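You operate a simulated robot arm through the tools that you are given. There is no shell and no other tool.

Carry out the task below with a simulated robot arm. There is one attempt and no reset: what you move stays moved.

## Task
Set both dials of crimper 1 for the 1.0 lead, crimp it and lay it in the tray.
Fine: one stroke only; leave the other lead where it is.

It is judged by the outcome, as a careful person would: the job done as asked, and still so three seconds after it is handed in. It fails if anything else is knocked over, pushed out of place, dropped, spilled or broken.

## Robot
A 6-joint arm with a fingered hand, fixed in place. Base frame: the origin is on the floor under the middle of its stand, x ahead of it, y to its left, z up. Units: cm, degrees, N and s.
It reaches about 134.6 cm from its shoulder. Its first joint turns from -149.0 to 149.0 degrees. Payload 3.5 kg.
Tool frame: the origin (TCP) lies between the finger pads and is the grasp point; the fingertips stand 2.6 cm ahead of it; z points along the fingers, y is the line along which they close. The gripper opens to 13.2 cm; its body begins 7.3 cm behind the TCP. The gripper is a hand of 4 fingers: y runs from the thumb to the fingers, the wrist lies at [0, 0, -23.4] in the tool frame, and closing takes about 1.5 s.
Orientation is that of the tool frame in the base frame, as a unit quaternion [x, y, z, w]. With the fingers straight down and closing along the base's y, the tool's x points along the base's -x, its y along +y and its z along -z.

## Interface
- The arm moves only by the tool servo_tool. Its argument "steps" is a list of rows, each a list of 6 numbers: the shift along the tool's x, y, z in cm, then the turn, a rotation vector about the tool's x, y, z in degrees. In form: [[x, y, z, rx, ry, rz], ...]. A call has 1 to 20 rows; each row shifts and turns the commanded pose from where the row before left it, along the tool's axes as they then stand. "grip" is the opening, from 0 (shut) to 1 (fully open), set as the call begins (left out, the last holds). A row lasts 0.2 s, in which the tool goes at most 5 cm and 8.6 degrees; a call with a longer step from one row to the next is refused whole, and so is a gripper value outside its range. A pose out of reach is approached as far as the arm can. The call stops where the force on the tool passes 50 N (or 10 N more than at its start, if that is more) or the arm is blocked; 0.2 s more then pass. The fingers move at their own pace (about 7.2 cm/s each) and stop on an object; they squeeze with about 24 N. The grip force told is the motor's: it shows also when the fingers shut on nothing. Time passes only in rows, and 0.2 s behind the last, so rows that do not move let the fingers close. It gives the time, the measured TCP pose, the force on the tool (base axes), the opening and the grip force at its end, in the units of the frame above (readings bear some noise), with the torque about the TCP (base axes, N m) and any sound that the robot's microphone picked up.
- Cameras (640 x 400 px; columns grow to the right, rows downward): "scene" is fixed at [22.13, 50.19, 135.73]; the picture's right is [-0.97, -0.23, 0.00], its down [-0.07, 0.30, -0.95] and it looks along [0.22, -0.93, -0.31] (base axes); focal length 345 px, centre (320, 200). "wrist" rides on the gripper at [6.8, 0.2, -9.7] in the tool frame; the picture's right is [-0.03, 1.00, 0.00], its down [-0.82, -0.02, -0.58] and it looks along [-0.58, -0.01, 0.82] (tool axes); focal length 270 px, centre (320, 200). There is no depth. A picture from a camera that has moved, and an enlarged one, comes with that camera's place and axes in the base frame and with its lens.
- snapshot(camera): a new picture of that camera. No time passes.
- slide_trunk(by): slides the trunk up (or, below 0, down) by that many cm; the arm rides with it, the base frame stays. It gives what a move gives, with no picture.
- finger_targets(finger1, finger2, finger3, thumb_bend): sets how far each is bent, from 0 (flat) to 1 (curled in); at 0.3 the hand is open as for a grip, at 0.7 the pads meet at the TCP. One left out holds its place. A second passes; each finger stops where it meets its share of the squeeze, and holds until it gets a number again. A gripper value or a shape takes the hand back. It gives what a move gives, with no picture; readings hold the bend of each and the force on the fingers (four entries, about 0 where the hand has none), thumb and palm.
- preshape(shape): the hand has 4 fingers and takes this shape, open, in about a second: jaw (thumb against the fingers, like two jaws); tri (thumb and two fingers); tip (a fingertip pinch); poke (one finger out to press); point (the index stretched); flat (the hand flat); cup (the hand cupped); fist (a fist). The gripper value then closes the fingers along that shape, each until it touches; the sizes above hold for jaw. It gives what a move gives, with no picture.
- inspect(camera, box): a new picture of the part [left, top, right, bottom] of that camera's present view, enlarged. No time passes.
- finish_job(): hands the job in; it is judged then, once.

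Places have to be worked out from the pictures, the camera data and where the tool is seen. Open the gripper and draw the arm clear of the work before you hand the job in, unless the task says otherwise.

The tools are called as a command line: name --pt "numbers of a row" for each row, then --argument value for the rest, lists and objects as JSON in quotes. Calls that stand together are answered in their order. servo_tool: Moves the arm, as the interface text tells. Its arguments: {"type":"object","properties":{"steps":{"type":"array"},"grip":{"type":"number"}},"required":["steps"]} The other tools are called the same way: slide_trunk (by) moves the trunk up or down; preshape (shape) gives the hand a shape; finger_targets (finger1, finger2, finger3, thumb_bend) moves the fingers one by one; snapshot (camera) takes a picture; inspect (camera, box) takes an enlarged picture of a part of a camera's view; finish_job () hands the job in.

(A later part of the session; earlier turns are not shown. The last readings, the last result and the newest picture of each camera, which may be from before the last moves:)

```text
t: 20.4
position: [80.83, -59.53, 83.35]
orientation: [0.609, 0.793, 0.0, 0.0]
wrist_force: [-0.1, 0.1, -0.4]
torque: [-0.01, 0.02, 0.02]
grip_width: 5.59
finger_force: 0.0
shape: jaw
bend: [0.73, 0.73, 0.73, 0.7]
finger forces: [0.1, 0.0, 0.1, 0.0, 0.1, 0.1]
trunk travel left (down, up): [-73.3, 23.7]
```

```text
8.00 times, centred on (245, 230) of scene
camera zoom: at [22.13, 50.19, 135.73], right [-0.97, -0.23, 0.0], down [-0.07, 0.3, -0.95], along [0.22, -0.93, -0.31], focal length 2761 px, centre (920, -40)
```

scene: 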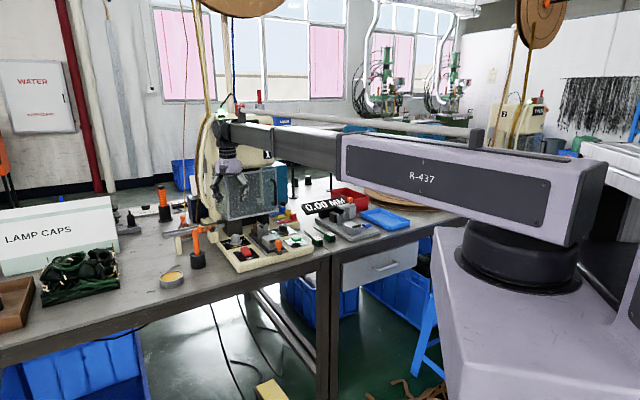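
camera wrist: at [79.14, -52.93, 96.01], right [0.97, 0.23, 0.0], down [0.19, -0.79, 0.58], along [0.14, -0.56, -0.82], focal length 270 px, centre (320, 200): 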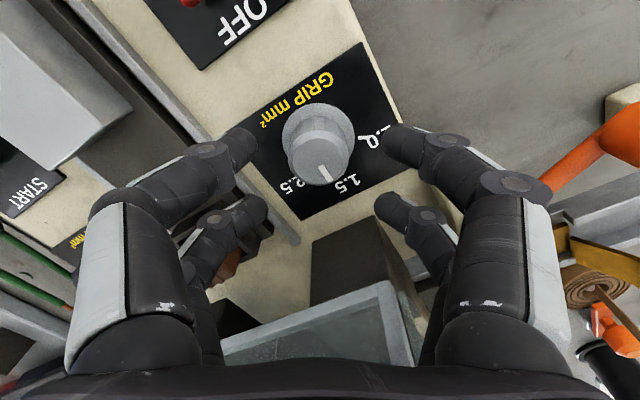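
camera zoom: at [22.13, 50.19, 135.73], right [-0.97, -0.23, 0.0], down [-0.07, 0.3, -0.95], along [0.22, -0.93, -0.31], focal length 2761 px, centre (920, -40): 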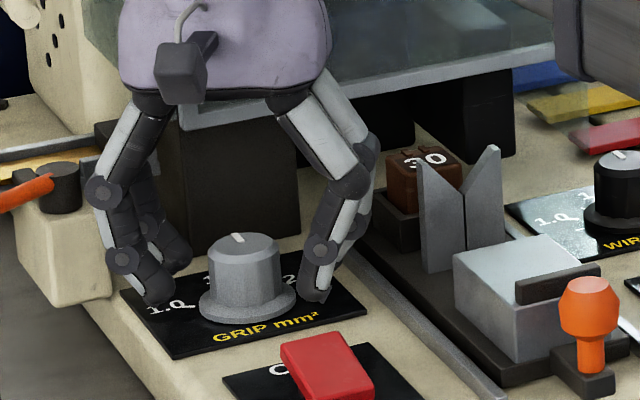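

Fingertips hang around the knob body at the right height and it's well centred. Closing the digits on the knob.

servo_tool --pt "0 0 0 0 0 0" --pt "0 0 0 0 0 0" --pt "0 0 0 0 0 0" --pt "0 0 0 0 0 0" --pt "0 0 0 0 0 0" --pt "0 0 0 0 0 0" --grip 0.0

inspect --camera "wrist" --box '[220, 100, 420, 240]'

inspect --camera "scene" --box '[215, 205, 275, 255]'

```text
t: 21.8
position: [80.92, -59.7, 83.32]
orientation: [0.608, 0.794, 0.0, 0.0]
wrist_force: [2.1, -1.6, -5.4]
torque: [0.02, -0.07, 0.03]
grip_width: 0.81
finger_force: 24.3
shape: jaw
bend: [0.72, 0.71, 0.72, 0.7]
finger forces: [23.7, 22.1, 21.5, 0.1, 18.6, 0.1]
trunk travel left (down, up): [-73.3, 23.7]
```

```text
2.86 times, centred on (320, 170) of wrist
camera zoom: at [79.19, -52.96, 93.14], right [0.97, 0.23, 0.0], down [0.19, -0.79, 0.58], along [0.13, -0.56, -0.82], focal length 772 px, centre (320, 286)
```

zoom: 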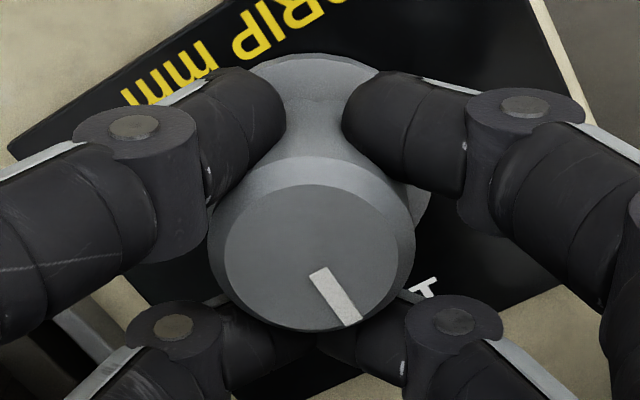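

```text
8.00 times, centred on (245, 230) of scene
camera zoom: at [22.13, 50.19, 135.73], right [-0.97, -0.23, 0.0], down [-0.07, 0.3, -0.95], along [0.22, -0.93, -0.31], focal length 2761 px, centre (920, -40)
```

zoom: 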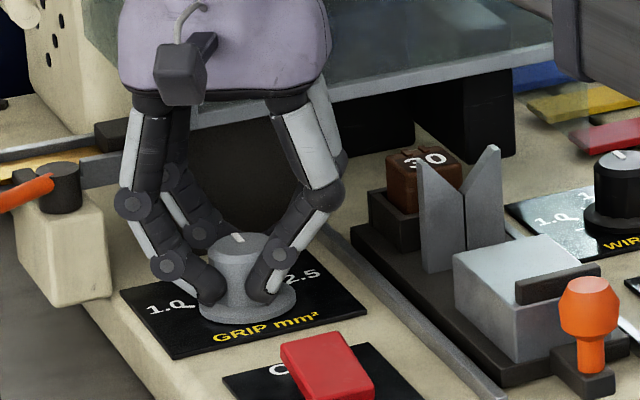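

All four digits hold the knob with ~22 N each and little side load. Turning 30° counter-clockwise first (tool z −30°) and checking.

servo_tool --pt "0 0 0 0 0 -7.5" --pt "0 0 0 0 0 -7.5" --pt "0 0 0 0 0 -7.5" --pt "0 0 0 0 0 -7.5" --pt "0 0 0 0 0 0"

snapshot --camera "wrist"

inspect --camera "scene" --box '[215, 205, 275, 255]'

```text
t: 23.0
position: [80.82, -59.53, 83.4]
orientation: [0.382, 0.924, 0.0, -0.001]
wrist_force: [5.8, 5.0, -5.0]
torque: [0.18, -0.12, 0.01]
grip_width: 0.78
finger_force: 24.3
shape: jaw
bend: [0.71, 0.71, 0.72, 0.7]
finger forces: [26.3, 24.3, 21.7, 0.1, 17.9, 0.0]
trunk travel left (down, up): [-73.3, 23.7]
```

```text
taken
camera wrist: at [76.09, -54.58, 93.14], right [0.72, 0.69, 0.0], down [0.56, -0.59, 0.58], along [0.4, -0.42, -0.82], focal length 270 px, centre (320, 200)
```

wrist: 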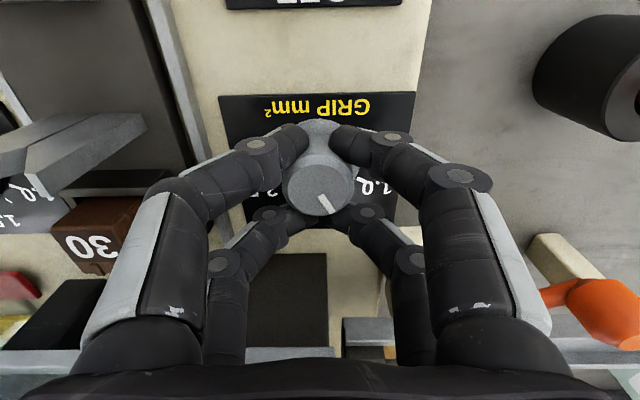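

```text
8.00 times, centred on (245, 230) of scene
camera zoom: at [22.13, 50.19, 135.73], right [-0.97, -0.23, 0.0], down [-0.07, 0.3, -0.95], along [0.22, -0.93, -0.31], focal length 2761 px, centre (920, -40)
```

zoom: 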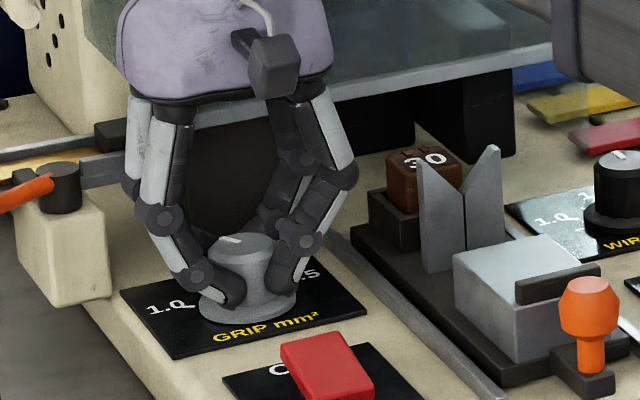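

The pointer is turning with the hand, no slip. Continuing another 30°.

servo_tool --pt "0 0 0 0 0 -7.5" --pt "0 0 0 0 0 -7.5" --pt "0 0 0 0 0 -7.5" --pt "0 0 0 0 0 -7.5" --pt "0 0 0 0 0 0"

snapshot --camera "wrist"

inspect --camera "wrist" --box '[260, 120, 380, 240]'

inspect --camera "scene" --box '[215, 205, 275, 255]'

```text
t: 24.2
position: [80.69, -59.53, 83.45]
orientation: [0.13, 0.992, 0.001, -0.001]
wrist_force: [0.3, 15.3, -9.5]
torque: [0.38, 0.01, -0.01]
grip_width: 0.68
finger_force: 23.9
shape: jaw
bend: [0.71, 0.7, 0.72, 0.7]
finger forces: [30.5, 26.6, 0.0, 0.0, 17.0, 0.1]
trunk travel left (down, up): [-73.3, 23.7]
```

```text
taken
camera wrist: at [74.26, -57.61, 93.18], right [0.28, 0.96, 0.0], down [0.78, -0.23, 0.58], along [0.55, -0.16, -0.82], focal length 270 px, centre (320, 200)
```

wrist: 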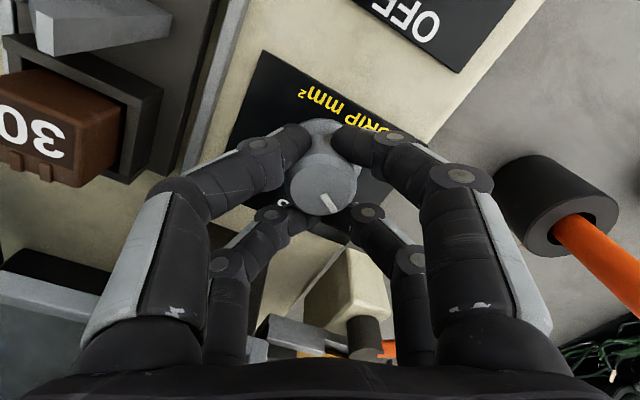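

```text
3.33 times, centred on (320, 180) of wrist
camera zoom: at [74.26, -57.61, 93.18], right [0.28, 0.96, 0.0], down [0.78, -0.23, 0.58], along [0.55, -0.16, -0.82], focal length 901 px, centre (320, 267)
```

zoom: 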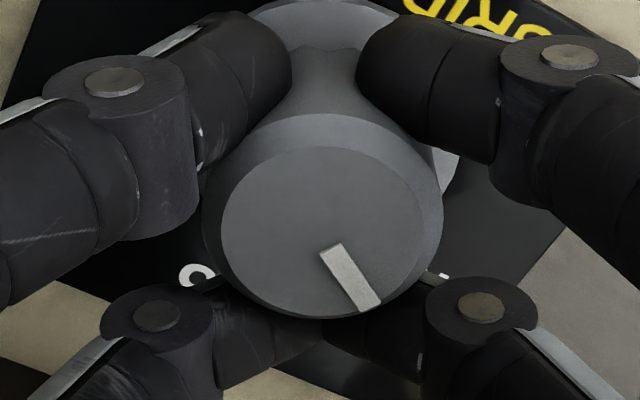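

```text
8.00 times, centred on (245, 230) of scene
camera zoom: at [22.13, 50.19, 135.73], right [-0.97, -0.23, 0.0], down [-0.07, 0.3, -0.95], along [0.22, -0.93, -0.31], focal length 2761 px, centre (920, -40)
```

zoom: 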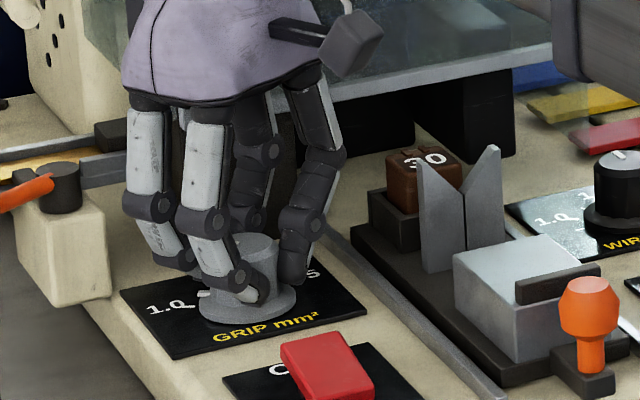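

The knob seems to have followed the full 60°. I'll release (opening to ~5.5 cm), raise clear, and read the pointer.

servo_tool --pt "0 0 0 0 0 0" --pt "0 0 0 0 0 0" --pt "0 0 0 0 0 0" --pt "0 0 0 0 0 0" --grip 0.42

slide_trunk --by 10

snapshot --camera "wrist"

inspect --camera "wrist" --box '[270, 70, 370, 180]'

inspect --camera "scene" --box '[222, 226, 258, 250]'

```text
t: 25.2
position: [80.79, -59.6, 83.49]
orientation: [0.13, 0.992, 0.0, 0.0]
wrist_force: [0.6, -0.2, -0.3]
torque: [0.0, -0.02, 0.01]
grip_width: 5.47
finger_force: 0.0
shape: jaw
bend: [0.73, 0.73, 0.73, 0.7]
finger forces: [0.0, 0.0, 0.1, 0.0, 0.1, 0.0]
trunk travel left (down, up): [-73.3, 23.7]
```

```text
t: 26.5
position: [80.88, -59.59, 93.4]
orientation: [0.131, 0.991, 0.0, 0.0]
wrist_force: [-0.1, -0.1, 0.4]
torque: [0.01, -0.03, 0.0]
grip_width: 5.49
finger_force: 0.1
shape: jaw
bend: [0.73, 0.73, 0.73, 0.7]
finger forces: [0.0, 0.0, 0.0, 0.1, 0.1, 0.1]
trunk travel left (down, up): [-83.3, 13.7]
```

```text
taken
camera wrist: at [74.24, -57.72, 103.19], right [0.28, 0.96, 0.0], down [0.78, -0.23, 0.58], along [0.55, -0.16, -0.82], focal length 270 px, centre (320, 200)
```

wrist: 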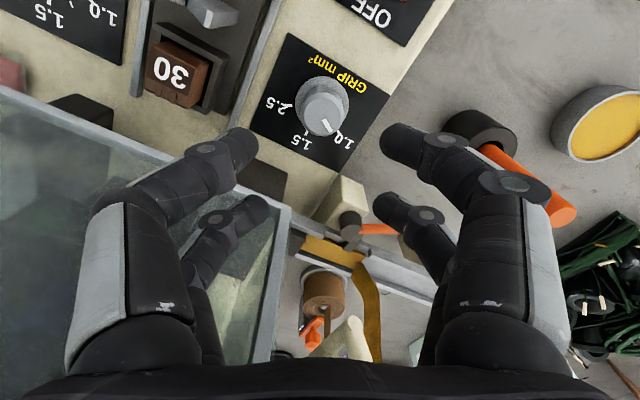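

```text
3.64 times, centred on (320, 125) of wrist
camera zoom: at [74.24, -57.72, 103.19], right [0.28, 0.96, 0.0], down [0.78, -0.23, 0.58], along [0.55, -0.16, -0.82], focal length 983 px, centre (320, 473)
```

zoom: 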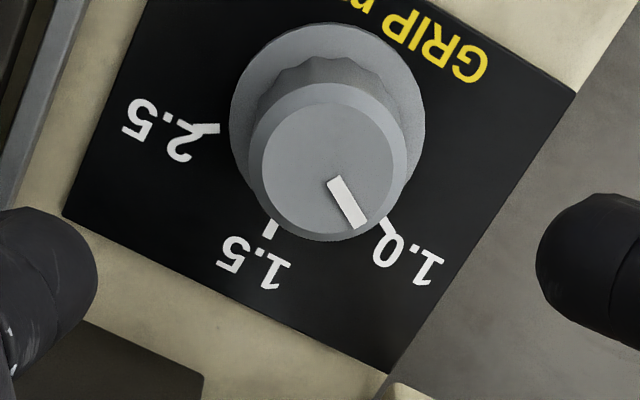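

```text
16.00 times, centred on (240, 238) of scene
camera zoom: at [22.13, 50.19, 135.73], right [-0.97, -0.23, 0.0], down [-0.07, 0.3, -0.95], along [0.22, -0.93, -0.31], focal length 5521 px, centre (1600, -408)
```

zoom: 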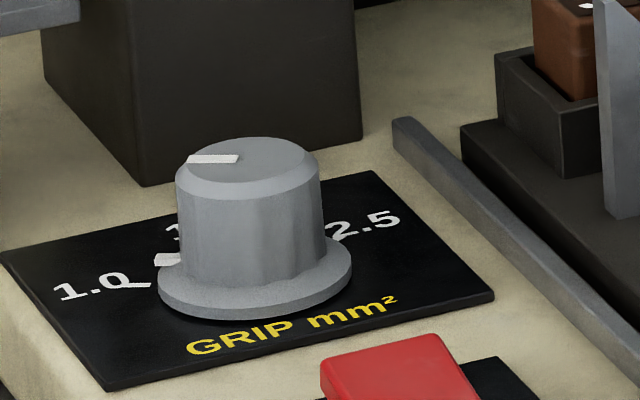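

GRIP pointer now lines up with 1.0 (≈60° ±3 by both cameras), with no other disturbance. Next I'll yaw back +60° and cross over to the WIRE dial at about (66.6,-73.9), staying above the V-notch.

servo_tool --pt "0 0 0 0 0 7.5" --pt "0 0 0 0 0 7.5" --pt "0 0 0 0 0 7.5" --pt "0 0 0 0 0 7.5" --pt "0 0 0 0 0 7.5" --pt "0 0 0 0 0 7.5" --pt "0 0 0 0 0 7.5" --pt "0 0 0 0 0 7.5" --pt "-2.016 -3.502 0 0 0 0" --pt "-2.016 -3.502 0 0 0 0" --pt "-2.016 -3.502 0 0 0 0" --pt "-2.016 -3.502 0 0 0 0" --pt "-2.016 -3.502 0 0 0 0" --pt "0 0 0 0 0 0"

snapshot --camera "wrist"

inspect --camera "wrist" --box '[270, 70, 370, 180]'

```text
t: 29.5
position: [67.63, -72.74, 93.38]
orientation: [0.602, 0.798, 0.007, 0.001]
wrist_force: [16.8, 14.9, 1.5]
torque: [-1.21, 1.26, 0.71]
grip_width: 5.53
finger_force: 0.0
shape: jaw
bend: [0.73, 0.73, 0.73, 0.7]
finger forces: [0.0, 22.8, 0.0, 0.1, 0.0, 0.3]
trunk travel left (down, up): [-83.3, 13.7]
stopped in row 14: the force on the tool passed its limit at 56 N (the readings are from after the stop); the commanded pose is now the measured one
```

```text
taken
camera wrist: at [65.81, -66.22, 103.27], right [0.97, 0.25, 0.01], down [0.2, -0.8, 0.57], along [0.15, -0.55, -0.82], focal length 270 px, centre (320, 200)
```

wrist: 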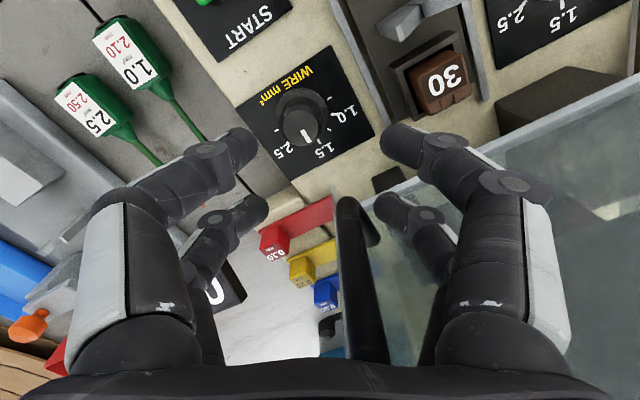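

```text
3.64 times, centred on (320, 125) of wrist
camera zoom: at [65.81, -66.22, 103.27], right [0.97, 0.25, 0.01], down [0.2, -0.8, 0.57], along [0.15, -0.55, -0.82], focal length 983 px, centre (320, 473)
```

zoom: 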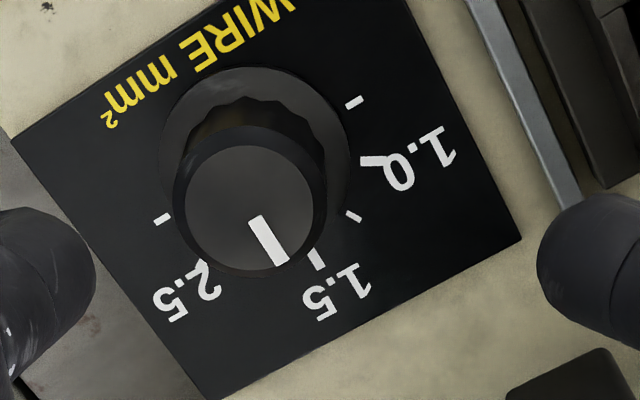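

A digit bumped the black guard handle (it stands proud of the guard, near A≈104). I'll back off along the opposite way, then away from the guard, and check the guard didn't move.

servo_tool --pt "0.4 0.7 0 0 0 0" --pt "0.2 0.35 0 0 0 0" --pt "1.73 -1.0 0 0 0 0" --pt "1.73 -1.0 0 0 0 0" --pt "0 0 0 0 0 0"

inspect --camera "scene" --box '[180, 90, 340, 260]'

snapshot --camera "wrist"

```text
t: 30.7
position: [65.22, -69.53, 93.46]
orientation: [0.604, 0.797, 0.006, 0.001]
wrist_force: [0.1, 0.3, 0.3]
torque: [0.01, 0.02, -0.01]
grip_width: 5.53
finger_force: 0.0
shape: jaw
bend: [0.73, 0.73, 0.73, 0.7]
finger forces: [0.1, 0.1, 0.0, 0.0, 0.0, 0.0]
trunk travel left (down, up): [-83.3, 13.7]
```

```text
2.35 times, centred on (260, 175) of scene
camera zoom: at [22.13, 50.19, 135.73], right [-0.97, -0.23, 0.0], down [-0.07, 0.3, -0.95], along [0.22, -0.93, -0.31], focal length 812 px, centre (461, 259)
```

zoom: 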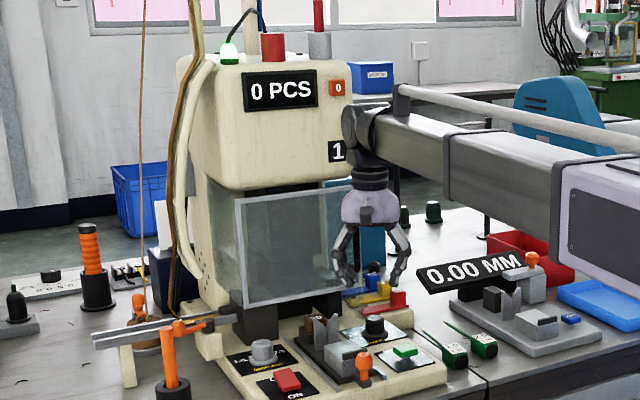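

```text
taken
camera wrist: at [63.38, -62.98, 103.23], right [0.97, 0.25, 0.01], down [0.2, -0.8, 0.57], along [0.15, -0.55, -0.82], focal length 270 px, centre (320, 200)
```

wrist: 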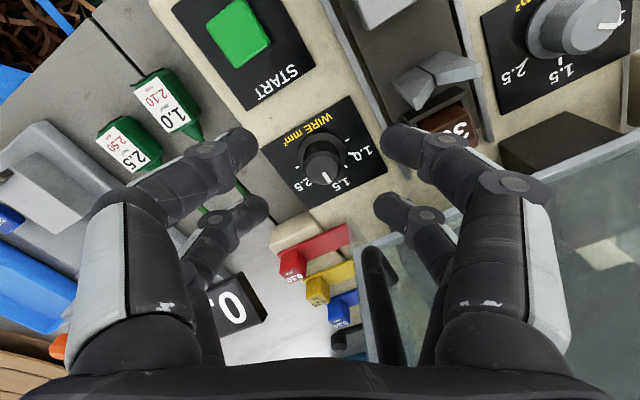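

inspect --camera "scene" --box '[180, 160, 300, 240]'

inspect --camera "wrist" --box '[260, 90, 400, 230]'

```text
5.00 times, centred on (240, 200) of scene
camera zoom: at [22.13, 50.19, 135.73], right [-0.97, -0.23, 0.0], down [-0.07, 0.3, -0.95], along [0.22, -0.93, -0.31], focal length 1725 px, centre (720, 200)
```

zoom: 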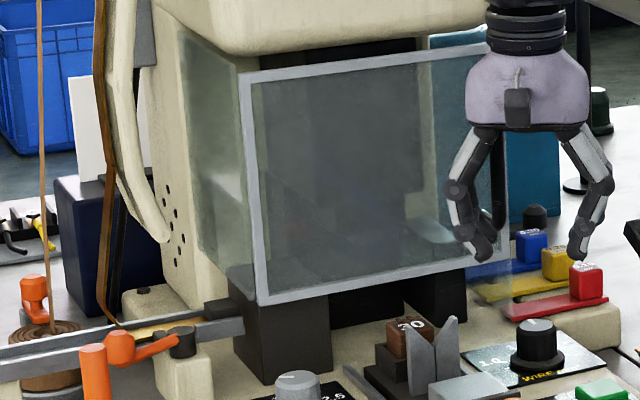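

```text
2.86 times, centred on (330, 160) of wrist
camera zoom: at [63.38, -62.98, 103.23], right [0.97, 0.25, 0.01], down [0.2, -0.8, 0.57], along [0.15, -0.55, -0.82], focal length 772 px, centre (291, 314)
```

zoom: 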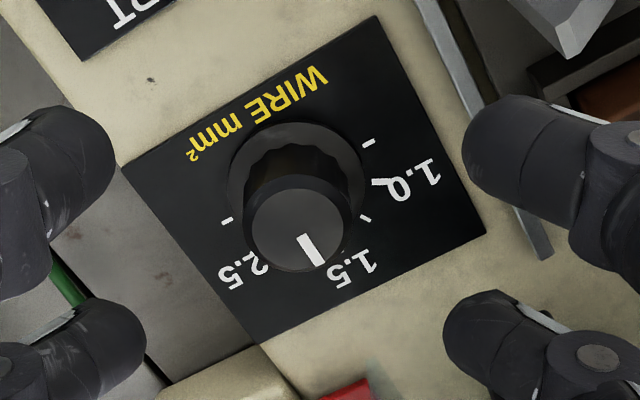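

The guard is unmoved. The handle hangs right behind the WIRE dial, so I need its exact position before working there; zooming on it.

inspect --camera "wrist" --box '[330, 220, 430, 360]'

servo_tool --pt "2 0.5 0 0 0 -7.5" --pt "2 0 0 0 0 -7.5" --pt "2 0 0 0 0 -7.5" --pt "2 0 0 0 0 -7.5" --pt "0 0 0 0 0 0"

snapshot --camera "wrist"

```text
2.86 times, centred on (380, 290) of wrist
camera zoom: at [63.38, -62.98, 103.23], right [0.97, 0.25, 0.01], down [0.2, -0.8, 0.57], along [0.15, -0.55, -0.82], focal length 772 px, centre (149, -57)
```

zoom: 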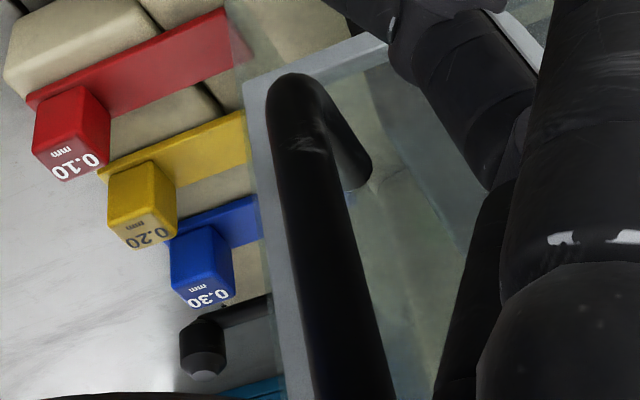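

```text
t: 31.9
position: [62.3, -62.35, 93.46]
orientation: [0.376, 0.927, 0.005, 0.002]
wrist_force: [1.1, 0.5, -0.4]
torque: [-0.03, 0.03, 0.0]
grip_width: 5.52
finger_force: 0.0
shape: jaw
bend: [0.73, 0.73, 0.73, 0.7]
finger forces: [0.1, 0.0, 0.0, 0.0, 0.0, 0.1]
trunk travel left (down, up): [-83.3, 13.7]
```

```text
taken
camera wrist: at [57.39, -57.58, 103.2], right [0.72, 0.7, 0.01], down [0.57, -0.59, 0.58], along [0.41, -0.41, -0.82], focal length 270 px, centre (320, 200)
```

wrist: 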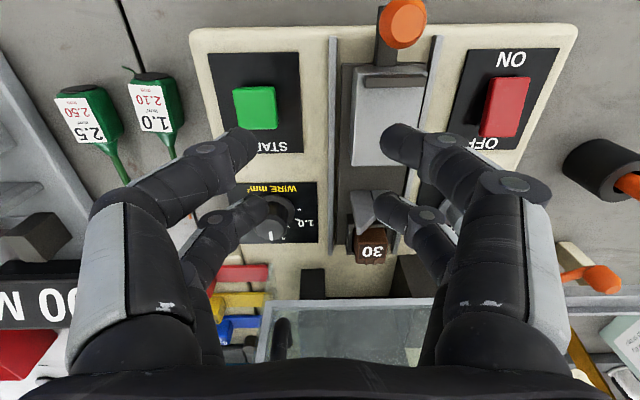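

Guard front is at A≈105 with the handle bar protruding to about A≈101.5, z≥91, L≈-3 — so an upright hand body (radius ≈5) would touch it at the WIRE dial. I want a leaning two-digit pinch there, so first I'll learn which digit is which, here in free air.

finger_targets --finger1 0.9 --finger2 0.3 --finger3 0.3 --thumb_bend 0.3

snapshot --camera "wrist"

finger_targets --finger1 0.3 --finger2 0.9 --finger3 0.3 --thumb_bend 0.3

snapshot --camera "wrist"

finger_targets --finger1 0.3 --finger2 0.3 --finger3 0.9 --thumb_bend 0.3

snapshot --camera "wrist"

```text
t: 32.9
position: [62.31, -62.39, 93.46]
orientation: [0.377, 0.926, 0.005, 0.003]
wrist_force: [-0.2, -0.5, -0.5]
torque: [0.0, 0.01, -0.02]
grip_width: 4.87
finger_force: 0.1
shape: fingers
bend: [0.9, 0.3, 0.3, 0.3]
finger forces: [0.0, 0.0, 0.0, 0.0, 0.0, 0.0]
trunk travel left (down, up): [-83.3, 13.7]
```

```text
taken
camera wrist: at [57.4, -57.58, 103.19], right [0.72, 0.7, 0.01], down [0.56, -0.59, 0.58], along [0.41, -0.41, -0.82], focal length 270 px, centre (320, 200)
```

wrist: 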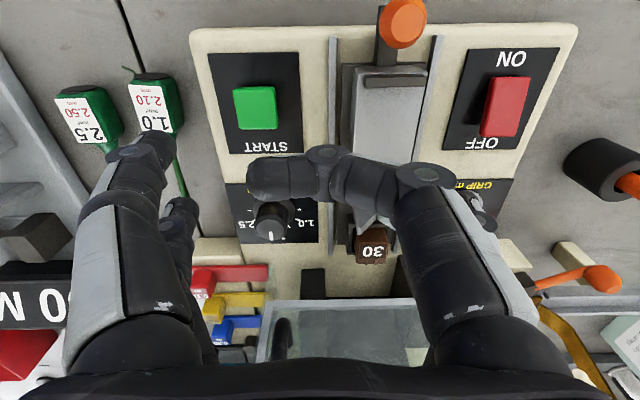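

```text
t: 33.9
position: [62.32, -62.36, 93.6]
orientation: [0.377, 0.926, 0.005, 0.003]
wrist_force: [-0.3, 0.7, 0.5]
torque: [0.02, 0.01, -0.01]
grip_width: 13.26
finger_force: 0.1
shape: fingers
bend: [0.3, 0.9, 0.3, 0.3]
finger forces: [0.0, 0.0, 0.1, 0.0, 0.0, 0.0]
trunk travel left (down, up): [-83.3, 13.7]
```

```text
taken
camera wrist: at [57.4, -57.58, 103.19], right [0.72, 0.7, 0.01], down [0.56, -0.59, 0.58], along [0.41, -0.41, -0.82], focal length 270 px, centre (320, 200)
```

wrist: 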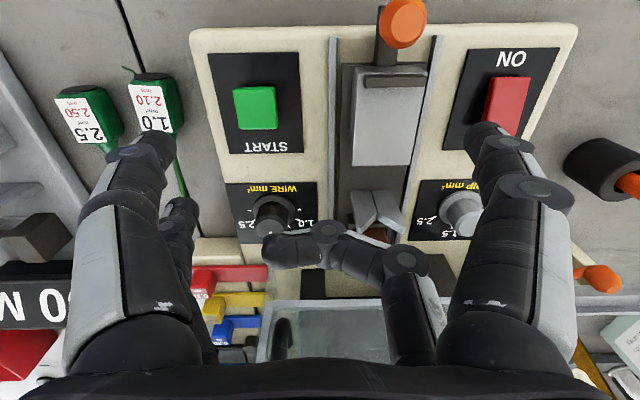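

```text
t: 34.9
position: [62.34, -62.46, 93.51]
orientation: [0.377, 0.926, 0.006, 0.003]
wrist_force: [0.0, 0.6, 0.1]
torque: [0.01, 0.0, 0.01]
grip_width: 13.27
finger_force: 0.0
shape: fingers
bend: [0.3, 0.3, 0.9, 0.3]
finger forces: [0.1, 0.1, 0.1, 0.1, 0.0, 0.0]
trunk travel left (down, up): [-83.3, 13.7]
```

```text
taken
camera wrist: at [57.4, -57.58, 103.19], right [0.72, 0.7, 0.01], down [0.56, -0.59, 0.58], along [0.41, -0.41, -0.82], focal length 270 px, centre (320, 200)
```

wrist: 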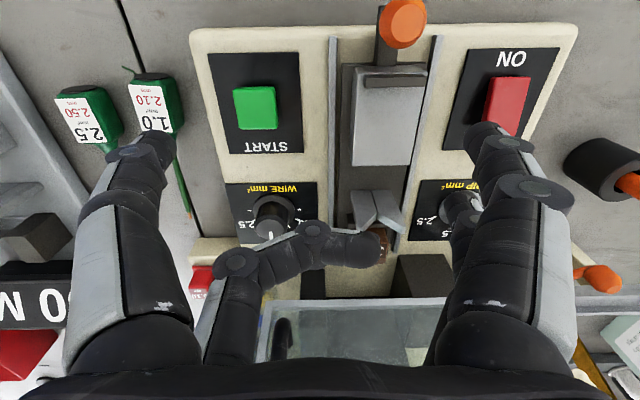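

Digits mapped: finger1 front-right, finger2 rear-right, finger3 rear-left, thumb front-left. Plan for WIRE dial (axis ≈(66.6,-73.75)): lean the hand 18° back toward the front so its body clears the handle. Moving there now at height.

servo_tool --pt "0 0 0 0.77 0 0.7" --pt "0 -2.5 0 0 0 0" --pt "0 -2.47 0 0 0 0" --pt "0 0 0 0 -6 0" --pt "0 0 0 0 -6 0" --pt "0 0 0 0 -6 0" --pt "0 0 0 0 0 0" --grip 0.42

snapshot --camera "wrist"

```text
t: 36.5
position: [58.77, -65.85, 94.5]
orientation: [0.378, 0.912, -0.061, 0.145]
wrist_force: [-0.8, 0.2, -0.7]
torque: [0.0, -0.01, -0.02]
grip_width: 5.58
finger_force: 0.0
shape: jaw
bend: [0.73, 0.73, 0.73, 0.7]
finger forces: [0.0, 0.1, 0.0, 0.1, 0.0, 0.1]
out of reach, approached as far as the arm can: row 5, 6
trunk travel left (down, up): [-83.3, 13.7]
```

```text
taken
camera wrist: at [52.01, -58.92, 101.75], right [0.72, 0.69, 0.01], down [0.41, -0.44, 0.8], along [0.56, -0.58, -0.6], focal length 270 px, centre (320, 200)
```

wrist: 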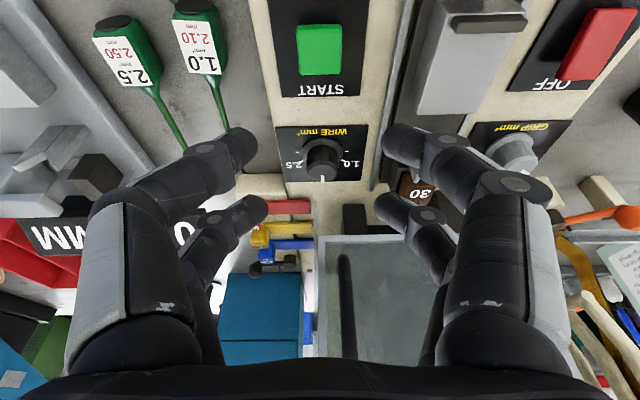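

Tilt is 18.1° and lined up with the WIRE dial laterally. Advancing 10.6 cm inward to stand over the dial, still high.

servo_tool --pt "-3.357 -0.02 1.091 0 0 0" --pt "-3.357 -0.02 1.091 0 0 0" --pt "-3.357 0 1.091 0 0 0" --pt "0 0 0 0 0 0"

snapshot --camera "wrist"

inspect --camera "scene" --box '[230, 130, 340, 260]'

```text
t: 37.5
position: [66.06, -73.56, 94.62]
orientation: [0.378, 0.913, -0.061, 0.144]
wrist_force: [0.5, 0.5, 0.4]
torque: [0.0, -0.02, 0.01]
grip_width: 5.58
finger_force: 0.0
shape: jaw
bend: [0.73, 0.73, 0.73, 0.7]
finger forces: [0.0, 0.1, 0.0, 0.0, 0.0, 0.0]
trunk travel left (down, up): [-83.3, 13.7]
```

```text
taken
camera wrist: at [59.33, -66.66, 101.74], right [0.72, 0.69, 0.01], down [0.41, -0.44, 0.8], along [0.56, -0.58, -0.6], focal length 270 px, centre (320, 200)
```

wrist: 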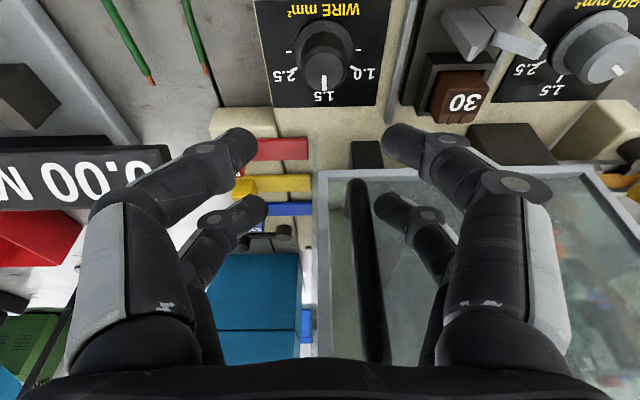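

```text
3.08 times, centred on (285, 195) of scene
camera zoom: at [22.13, 50.19, 135.73], right [-0.97, -0.23, 0.0], down [-0.07, 0.3, -0.95], along [0.22, -0.93, -0.31], focal length 1062 px, centre (428, 215)
```

zoom: 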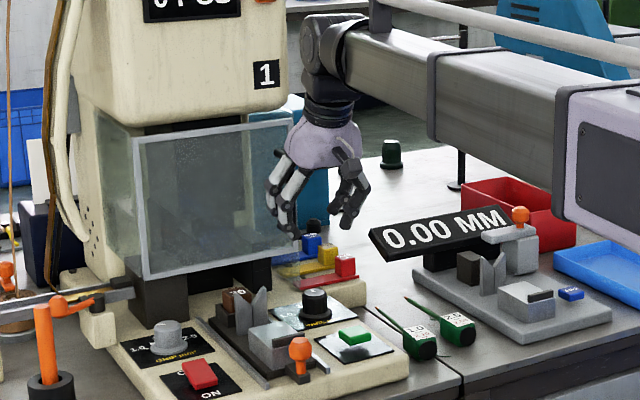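

Clear of the handle by about a centimetre, knob in line. Descending 8 cm and re-checking.

slide_trunk --by -8

snapshot --camera "wrist"

inspect --camera "scene" --box '[250, 180, 320, 250]'

```text
t: 38.7
position: [65.94, -73.53, 86.49]
orientation: [0.378, 0.913, -0.061, 0.145]
wrist_force: [-0.1, -0.8, 0.3]
torque: [0.01, -0.01, 0.02]
grip_width: 5.59
finger_force: 0.1
shape: jaw
bend: [0.73, 0.73, 0.73, 0.7]
finger forces: [0.1, 0.0, 0.0, 0.0, 0.1, 0.1]
trunk travel left (down, up): [-75.3, 21.7]
```

```text
taken
camera wrist: at [59.31, -66.64, 93.75], right [0.72, 0.69, 0.01], down [0.41, -0.44, 0.8], along [0.56, -0.58, -0.6], focal length 270 px, centre (320, 200)
```

wrist: 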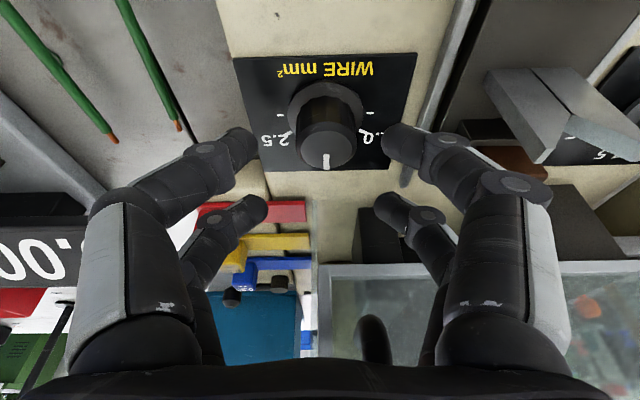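

```text
5.71 times, centred on (285, 215) of scene
camera zoom: at [22.13, 50.19, 135.73], right [-0.97, -0.23, 0.0], down [-0.07, 0.3, -0.95], along [0.22, -0.93, -0.31], focal length 1972 px, centre (520, 114)
```

zoom: 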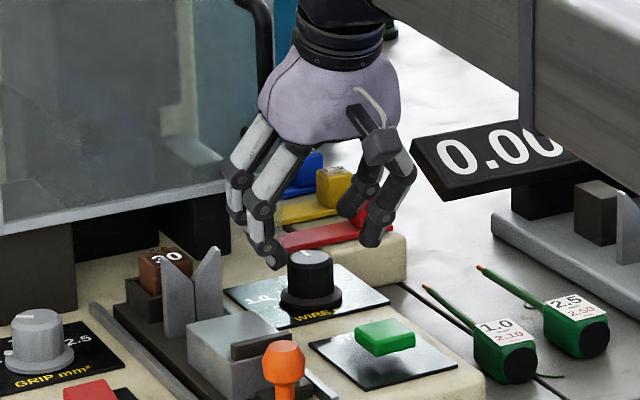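

inspect --camera "wrist" --box '[260, 60, 400, 190]'

```text
3.08 times, centred on (330, 125) of wrist
camera zoom: at [59.31, -66.64, 93.75], right [0.72, 0.69, 0.01], down [0.41, -0.44, 0.8], along [0.56, -0.58, -0.6], focal length 832 px, centre (289, 431)
```

zoom: 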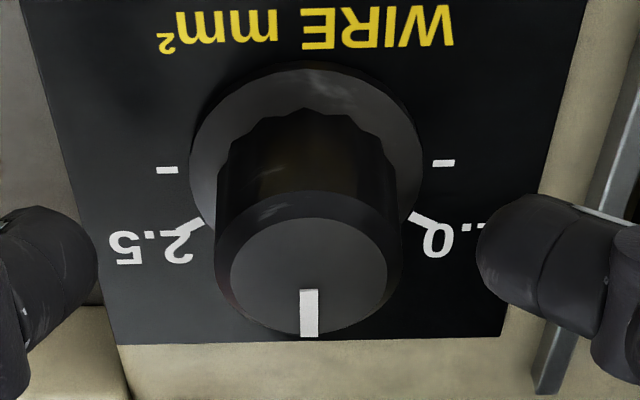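

Knob centre is ~0.4 cm to the +y side; I'll correct by that (and 0.2 inward), then descend the remaining 3.3 cm.

servo_tool --pt "-0.19 0.37 0.06 0 0 0" --pt "0 0 0 0 0 0"

slide_trunk --by -3.2

snapshot --camera "wrist"

inspect --camera "wrist" --box '[220, 100, 420, 240]'

inspect --camera "scene" --box '[250, 180, 320, 250]'

```text
t: 39.3
position: [66.31, -73.3, 86.57]
orientation: [0.378, 0.912, -0.061, 0.144]
wrist_force: [-0.9, -0.3, 0.0]
torque: [-0.01, 0.0, -0.04]
grip_width: 5.58
finger_force: 0.0
shape: jaw
bend: [0.73, 0.73, 0.73, 0.7]
finger forces: [0.0, 0.1, 0.0, 0.0, 0.1, 0.0]
trunk travel left (down, up): [-75.3, 21.7]
```

```text
t: 40.1
position: [66.3, -73.48, 83.35]
orientation: [0.378, 0.912, -0.061, 0.145]
wrist_force: [0.5, -0.4, -0.6]
torque: [0.01, 0.05, -0.03]
grip_width: 5.59
finger_force: 0.0
shape: jaw
bend: [0.73, 0.73, 0.73, 0.7]
finger forces: [0.0, 0.0, 0.0, 0.1, 0.0, 0.0]
trunk travel left (down, up): [-72.1, 24.9]
```

```text
taken
camera wrist: at [59.7, -66.54, 90.55], right [0.72, 0.69, 0.01], down [0.41, -0.44, 0.8], along [0.56, -0.58, -0.6], focal length 270 px, centre (320, 200)
```

wrist: 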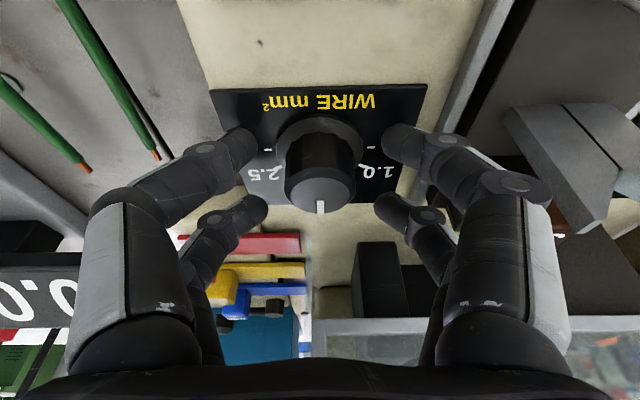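

```text
2.86 times, centred on (320, 170) of wrist
camera zoom: at [59.7, -66.54, 90.55], right [0.72, 0.69, 0.01], down [0.41, -0.44, 0.8], along [0.56, -0.58, -0.6], focal length 772 px, centre (320, 286)
```

zoom: 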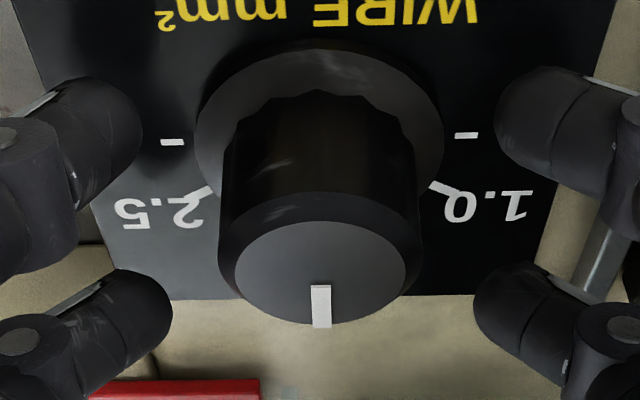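

```text
5.71 times, centred on (285, 215) of scene
camera zoom: at [22.13, 50.19, 135.73], right [-0.97, -0.23, 0.0], down [-0.07, 0.3, -0.95], along [0.22, -0.93, -0.31], focal length 1972 px, centre (520, 114)
```

zoom: 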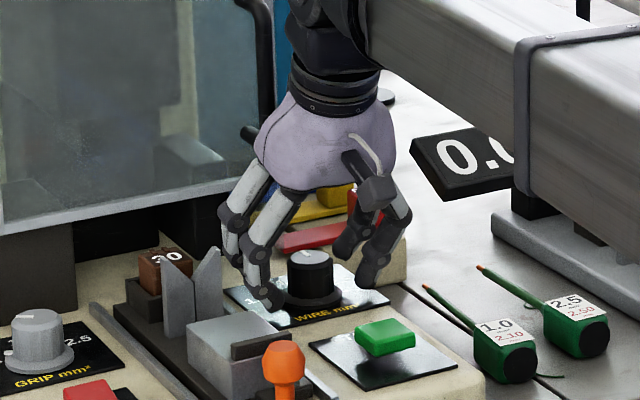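

inspect --camera "scene" --box '[268, 185, 304, 212]'

inspect --camera "scene" --box '[270, 210, 310, 240]'

```text
14.81 times, centred on (286, 198) of scene
camera zoom: at [22.13, 50.19, 135.73], right [-0.97, -0.23, 0.0], down [-0.07, 0.3, -0.95], along [0.22, -0.93, -0.31], focal length 5112 px, centre (824, 222)
```

zoom: 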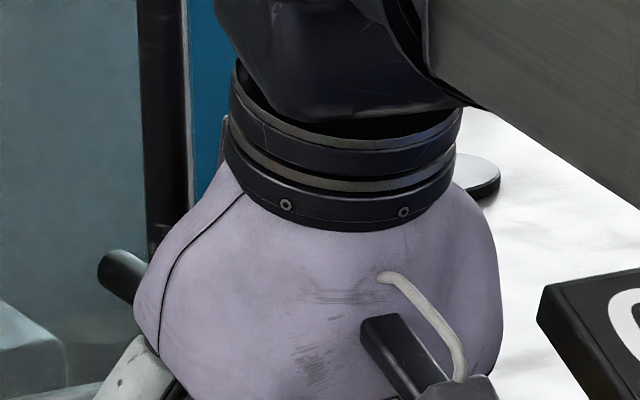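

```text
13.33 times, centred on (290, 225) of scene
camera zoom: at [22.13, 50.19, 135.73], right [-0.97, -0.23, 0.0], down [-0.07, 0.3, -0.95], along [0.22, -0.93, -0.31], focal length 4601 px, centre (720, -133)
```

zoom: 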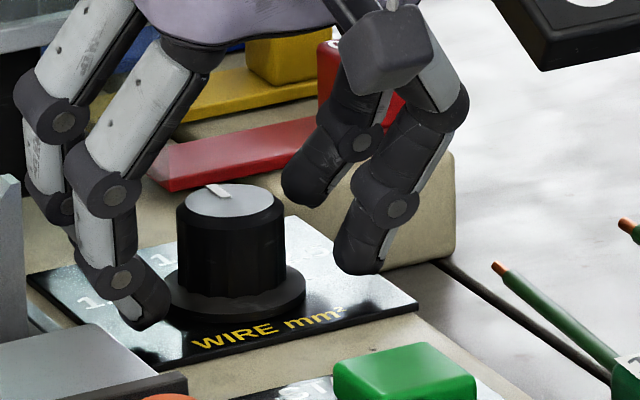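

No contact so far. I'll nudge 0.25 cm further inward so the digits sit evenly around the knob, watching the force.

servo_tool --pt "-0.24 0 0.08 0 0 0" --pt "0 0 0 0 0 0"

servo_tool --pt "0 0 0 0 0 0" --pt "0 0 0 0 0 0" --pt "0 0 0 0 0 0" --pt "0 0 0 0 0 0" --pt "0 0 0 0 0 0" --pt "0 0 0 0 0 0" --grip 0.0

inspect --camera "wrist" --box '[220, 100, 420, 240]'

inspect --camera "scene" --box '[270, 210, 310, 240]'

```text
t: 40.7
position: [66.6, -73.58, 83.37]
orientation: [0.378, 0.912, -0.062, 0.145]
wrist_force: [0.4, -0.2, -0.2]
torque: [0.02, -0.01, 0.0]
grip_width: 5.61
finger_force: 0.1
shape: jaw
bend: [0.73, 0.73, 0.73, 0.7]
finger forces: [0.1, 0.1, 0.0, 0.0, 0.1, 0.1]
trunk travel left (down, up): [-72.1, 24.9]
```

```text
t: 42.1
position: [66.53, -73.61, 83.44]
orientation: [0.378, 0.913, -0.059, 0.144]
wrist_force: [-4.8, 5.3, -4.8]
torque: [0.11, 0.08, 0.01]
grip_width: 0.88
finger_force: 24.4
shape: jaw
bend: [0.73, 0.61, 0.61, 0.7]
finger forces: [19.2, 0.1, 0.0, 0.0, 17.9, 0.0]
trunk travel left (down, up): [-72.1, 24.9]
```

```text
2.86 times, centred on (320, 170) of wrist
camera zoom: at [59.89, -66.68, 90.54], right [0.72, 0.69, 0.01], down [0.41, -0.44, 0.8], along [0.56, -0.58, -0.6], focal length 772 px, centre (320, 286)
```

zoom: 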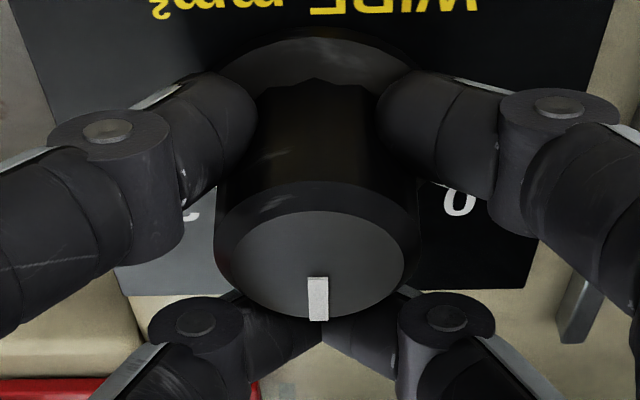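

```text
13.33 times, centred on (290, 225) of scene
camera zoom: at [22.13, 50.19, 135.73], right [-0.97, -0.23, 0.0], down [-0.07, 0.3, -0.95], along [0.22, -0.93, -0.31], focal length 4601 px, centre (720, -133)
```

zoom: 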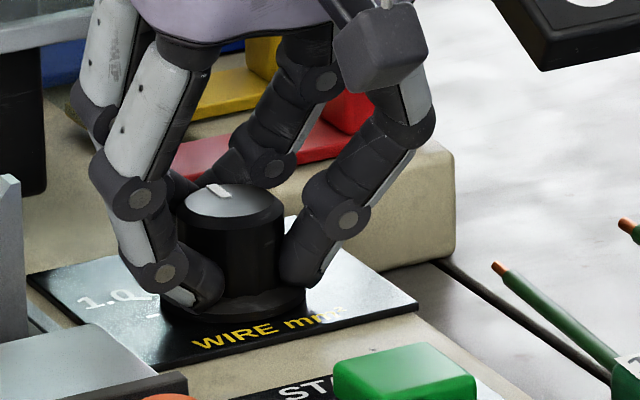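

Front digits grip the knob (19/18 N) while the rear pair just closes behind it; wrist load is only ~7 N. I'll try the first 15° of counter-clockwise turn about the vertical knob axis and see if the knob follows.

servo_tool --pt "-0.004 -0.071 0.001 -2.318 0 -7.13" --pt "-0.004 -0.071 0.001 -2.318 0 -7.13" --pt "0 0 0 0 0 0"

inspect --camera "wrist" --box '[220, 100, 420, 240]'

inspect --camera "scene" --box '[270, 210, 310, 240]'

```text
t: 42.9
position: [66.41, -73.64, 83.49]
orientation: [0.255, 0.954, -0.042, 0.151]
wrist_force: [-5.8, 9.9, -5.5]
torque: [0.23, 0.11, -0.02]
grip_width: 0.83
finger_force: 23.8
shape: jaw
bend: [0.72, 0.61, 0.61, 0.7]
finger forces: [23.6, 0.0, 0.0, 0.0, 17.8, 0.1]
trunk travel left (down, up): [-72.1, 24.9]
```

```text
2.86 times, centred on (320, 170) of wrist
camera zoom: at [58.31, -68.7, 90.57], right [0.52, 0.85, 0.01], down [0.51, -0.32, 0.8], along [0.69, -0.41, -0.6], focal length 772 px, centre (320, 286)
```

zoom: 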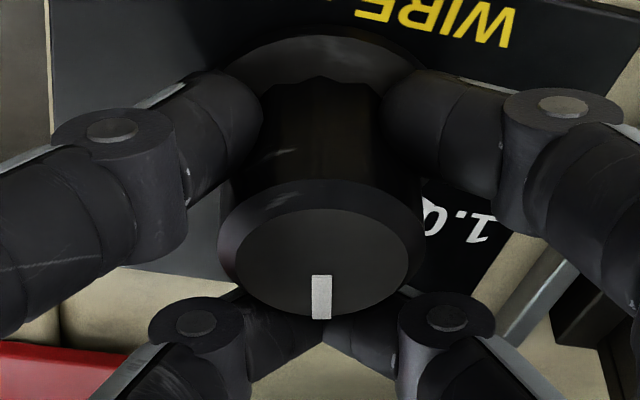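

```text
13.33 times, centred on (290, 225) of scene
camera zoom: at [22.13, 50.19, 135.73], right [-0.97, -0.23, 0.0], down [-0.07, 0.3, -0.95], along [0.22, -0.93, -0.31], focal length 4601 px, centre (720, -133)
```

zoom: 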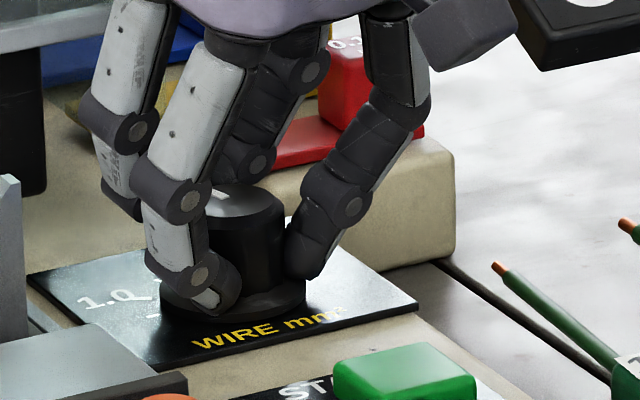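

The pointer is rotating with the hand. Continuing 22.5° more.

servo_tool --pt "-0.004 -0.071 0.001 -2.318 0 -7.13" --pt "-0.004 -0.071 0.001 -2.318 0 -7.13" --pt "-0.004 -0.071 0.001 -2.318 0 -7.13" --pt "0 0 0 0 0 0"

inspect --camera "wrist" --box '[220, 100, 420, 240]'

inspect --camera "scene" --box '[250, 180, 320, 250]'

```text
t: 43.9
position: [66.48, -73.92, 83.35]
orientation: [0.064, 0.986, -0.011, 0.155]
wrist_force: [-2.5, 12.3, -5.3]
torque: [0.3, -0.01, 0.01]
grip_width: 0.74
finger_force: 24.2
shape: jaw
bend: [0.72, 0.61, 0.61, 0.7]
finger forces: [24.2, 0.0, 0.0, 0.1, 14.2, 0.0]
trunk travel left (down, up): [-72.1, 24.9]
```

```text
2.86 times, centred on (320, 170) of wrist
camera zoom: at [57.0, -72.38, 90.58], right [0.15, 0.99, 0.01], down [0.59, -0.1, 0.8], along [0.79, -0.12, -0.6], focal length 772 px, centre (320, 286)
```

zoom: 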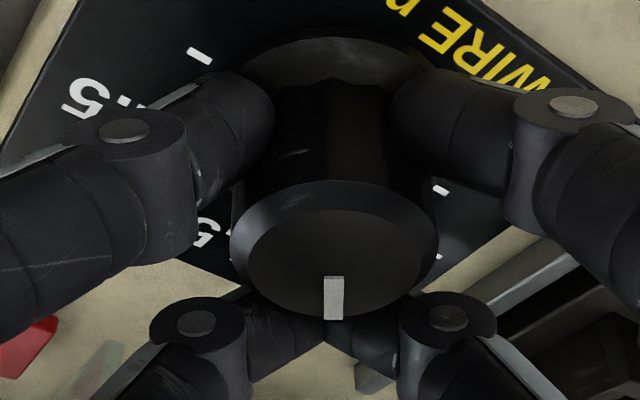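

```text
5.71 times, centred on (285, 215) of scene
camera zoom: at [22.13, 50.19, 135.73], right [-0.97, -0.23, 0.0], down [-0.07, 0.3, -0.95], along [0.22, -0.93, -0.31], focal length 1972 px, centre (520, 114)
```

zoom: 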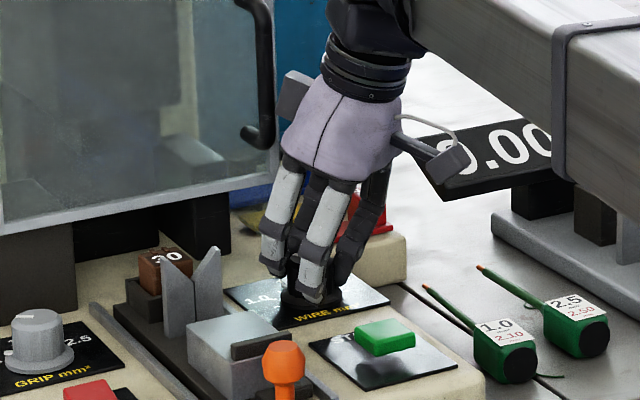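

Still following with no slip. Turning the last 22.5°.

servo_tool --pt "-0.004 -0.071 0.001 -2.318 0 -7.13" --pt "-0.004 -0.071 0.001 -2.318 0 -7.13" --pt "-0.004 -0.071 0.001 -2.318 0 -7.13" --pt "0 0 0 0 0 0"

inspect --camera "wrist" --box '[220, 100, 420, 240]'

inspect --camera "scene" --box '[250, 180, 320, 250]'

```text
t: 44.9
position: [66.39, -73.95, 83.4]
orientation: [-0.129, 0.979, 0.02, 0.155]
wrist_force: [3.8, 18.6, -2.6]
torque: [0.44, 0.03, -0.05]
grip_width: 0.65
finger_force: 24.0
shape: jaw
bend: [0.72, 0.6, 0.61, 0.71]
finger forces: [22.1, 0.0, 0.0, 0.0, 12.9, 0.0]
trunk travel left (down, up): [-72.1, 24.9]
```

```text
2.86 times, centred on (320, 170) of wrist
camera zoom: at [57.18, -76.24, 90.59], right [-0.24, 0.97, 0.01], down [0.58, 0.14, 0.8], along [0.78, 0.19, -0.6], focal length 772 px, centre (320, 286)
```

zoom: 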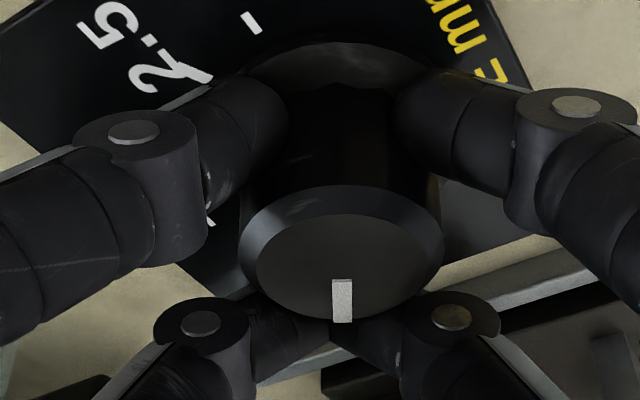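

```text
5.71 times, centred on (285, 215) of scene
camera zoom: at [22.13, 50.19, 135.73], right [-0.97, -0.23, 0.0], down [-0.07, 0.3, -0.95], along [0.22, -0.93, -0.31], focal length 1972 px, centre (520, 114)
```

zoom: 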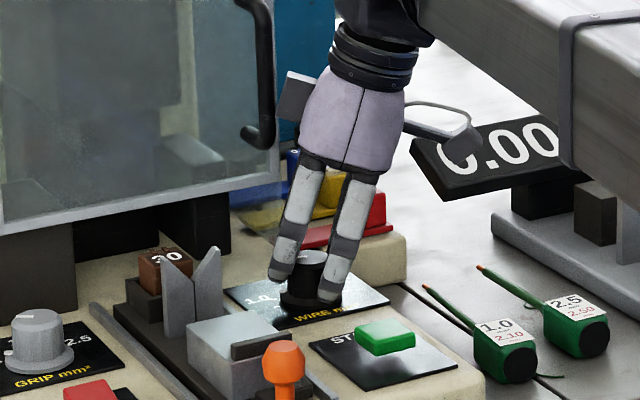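

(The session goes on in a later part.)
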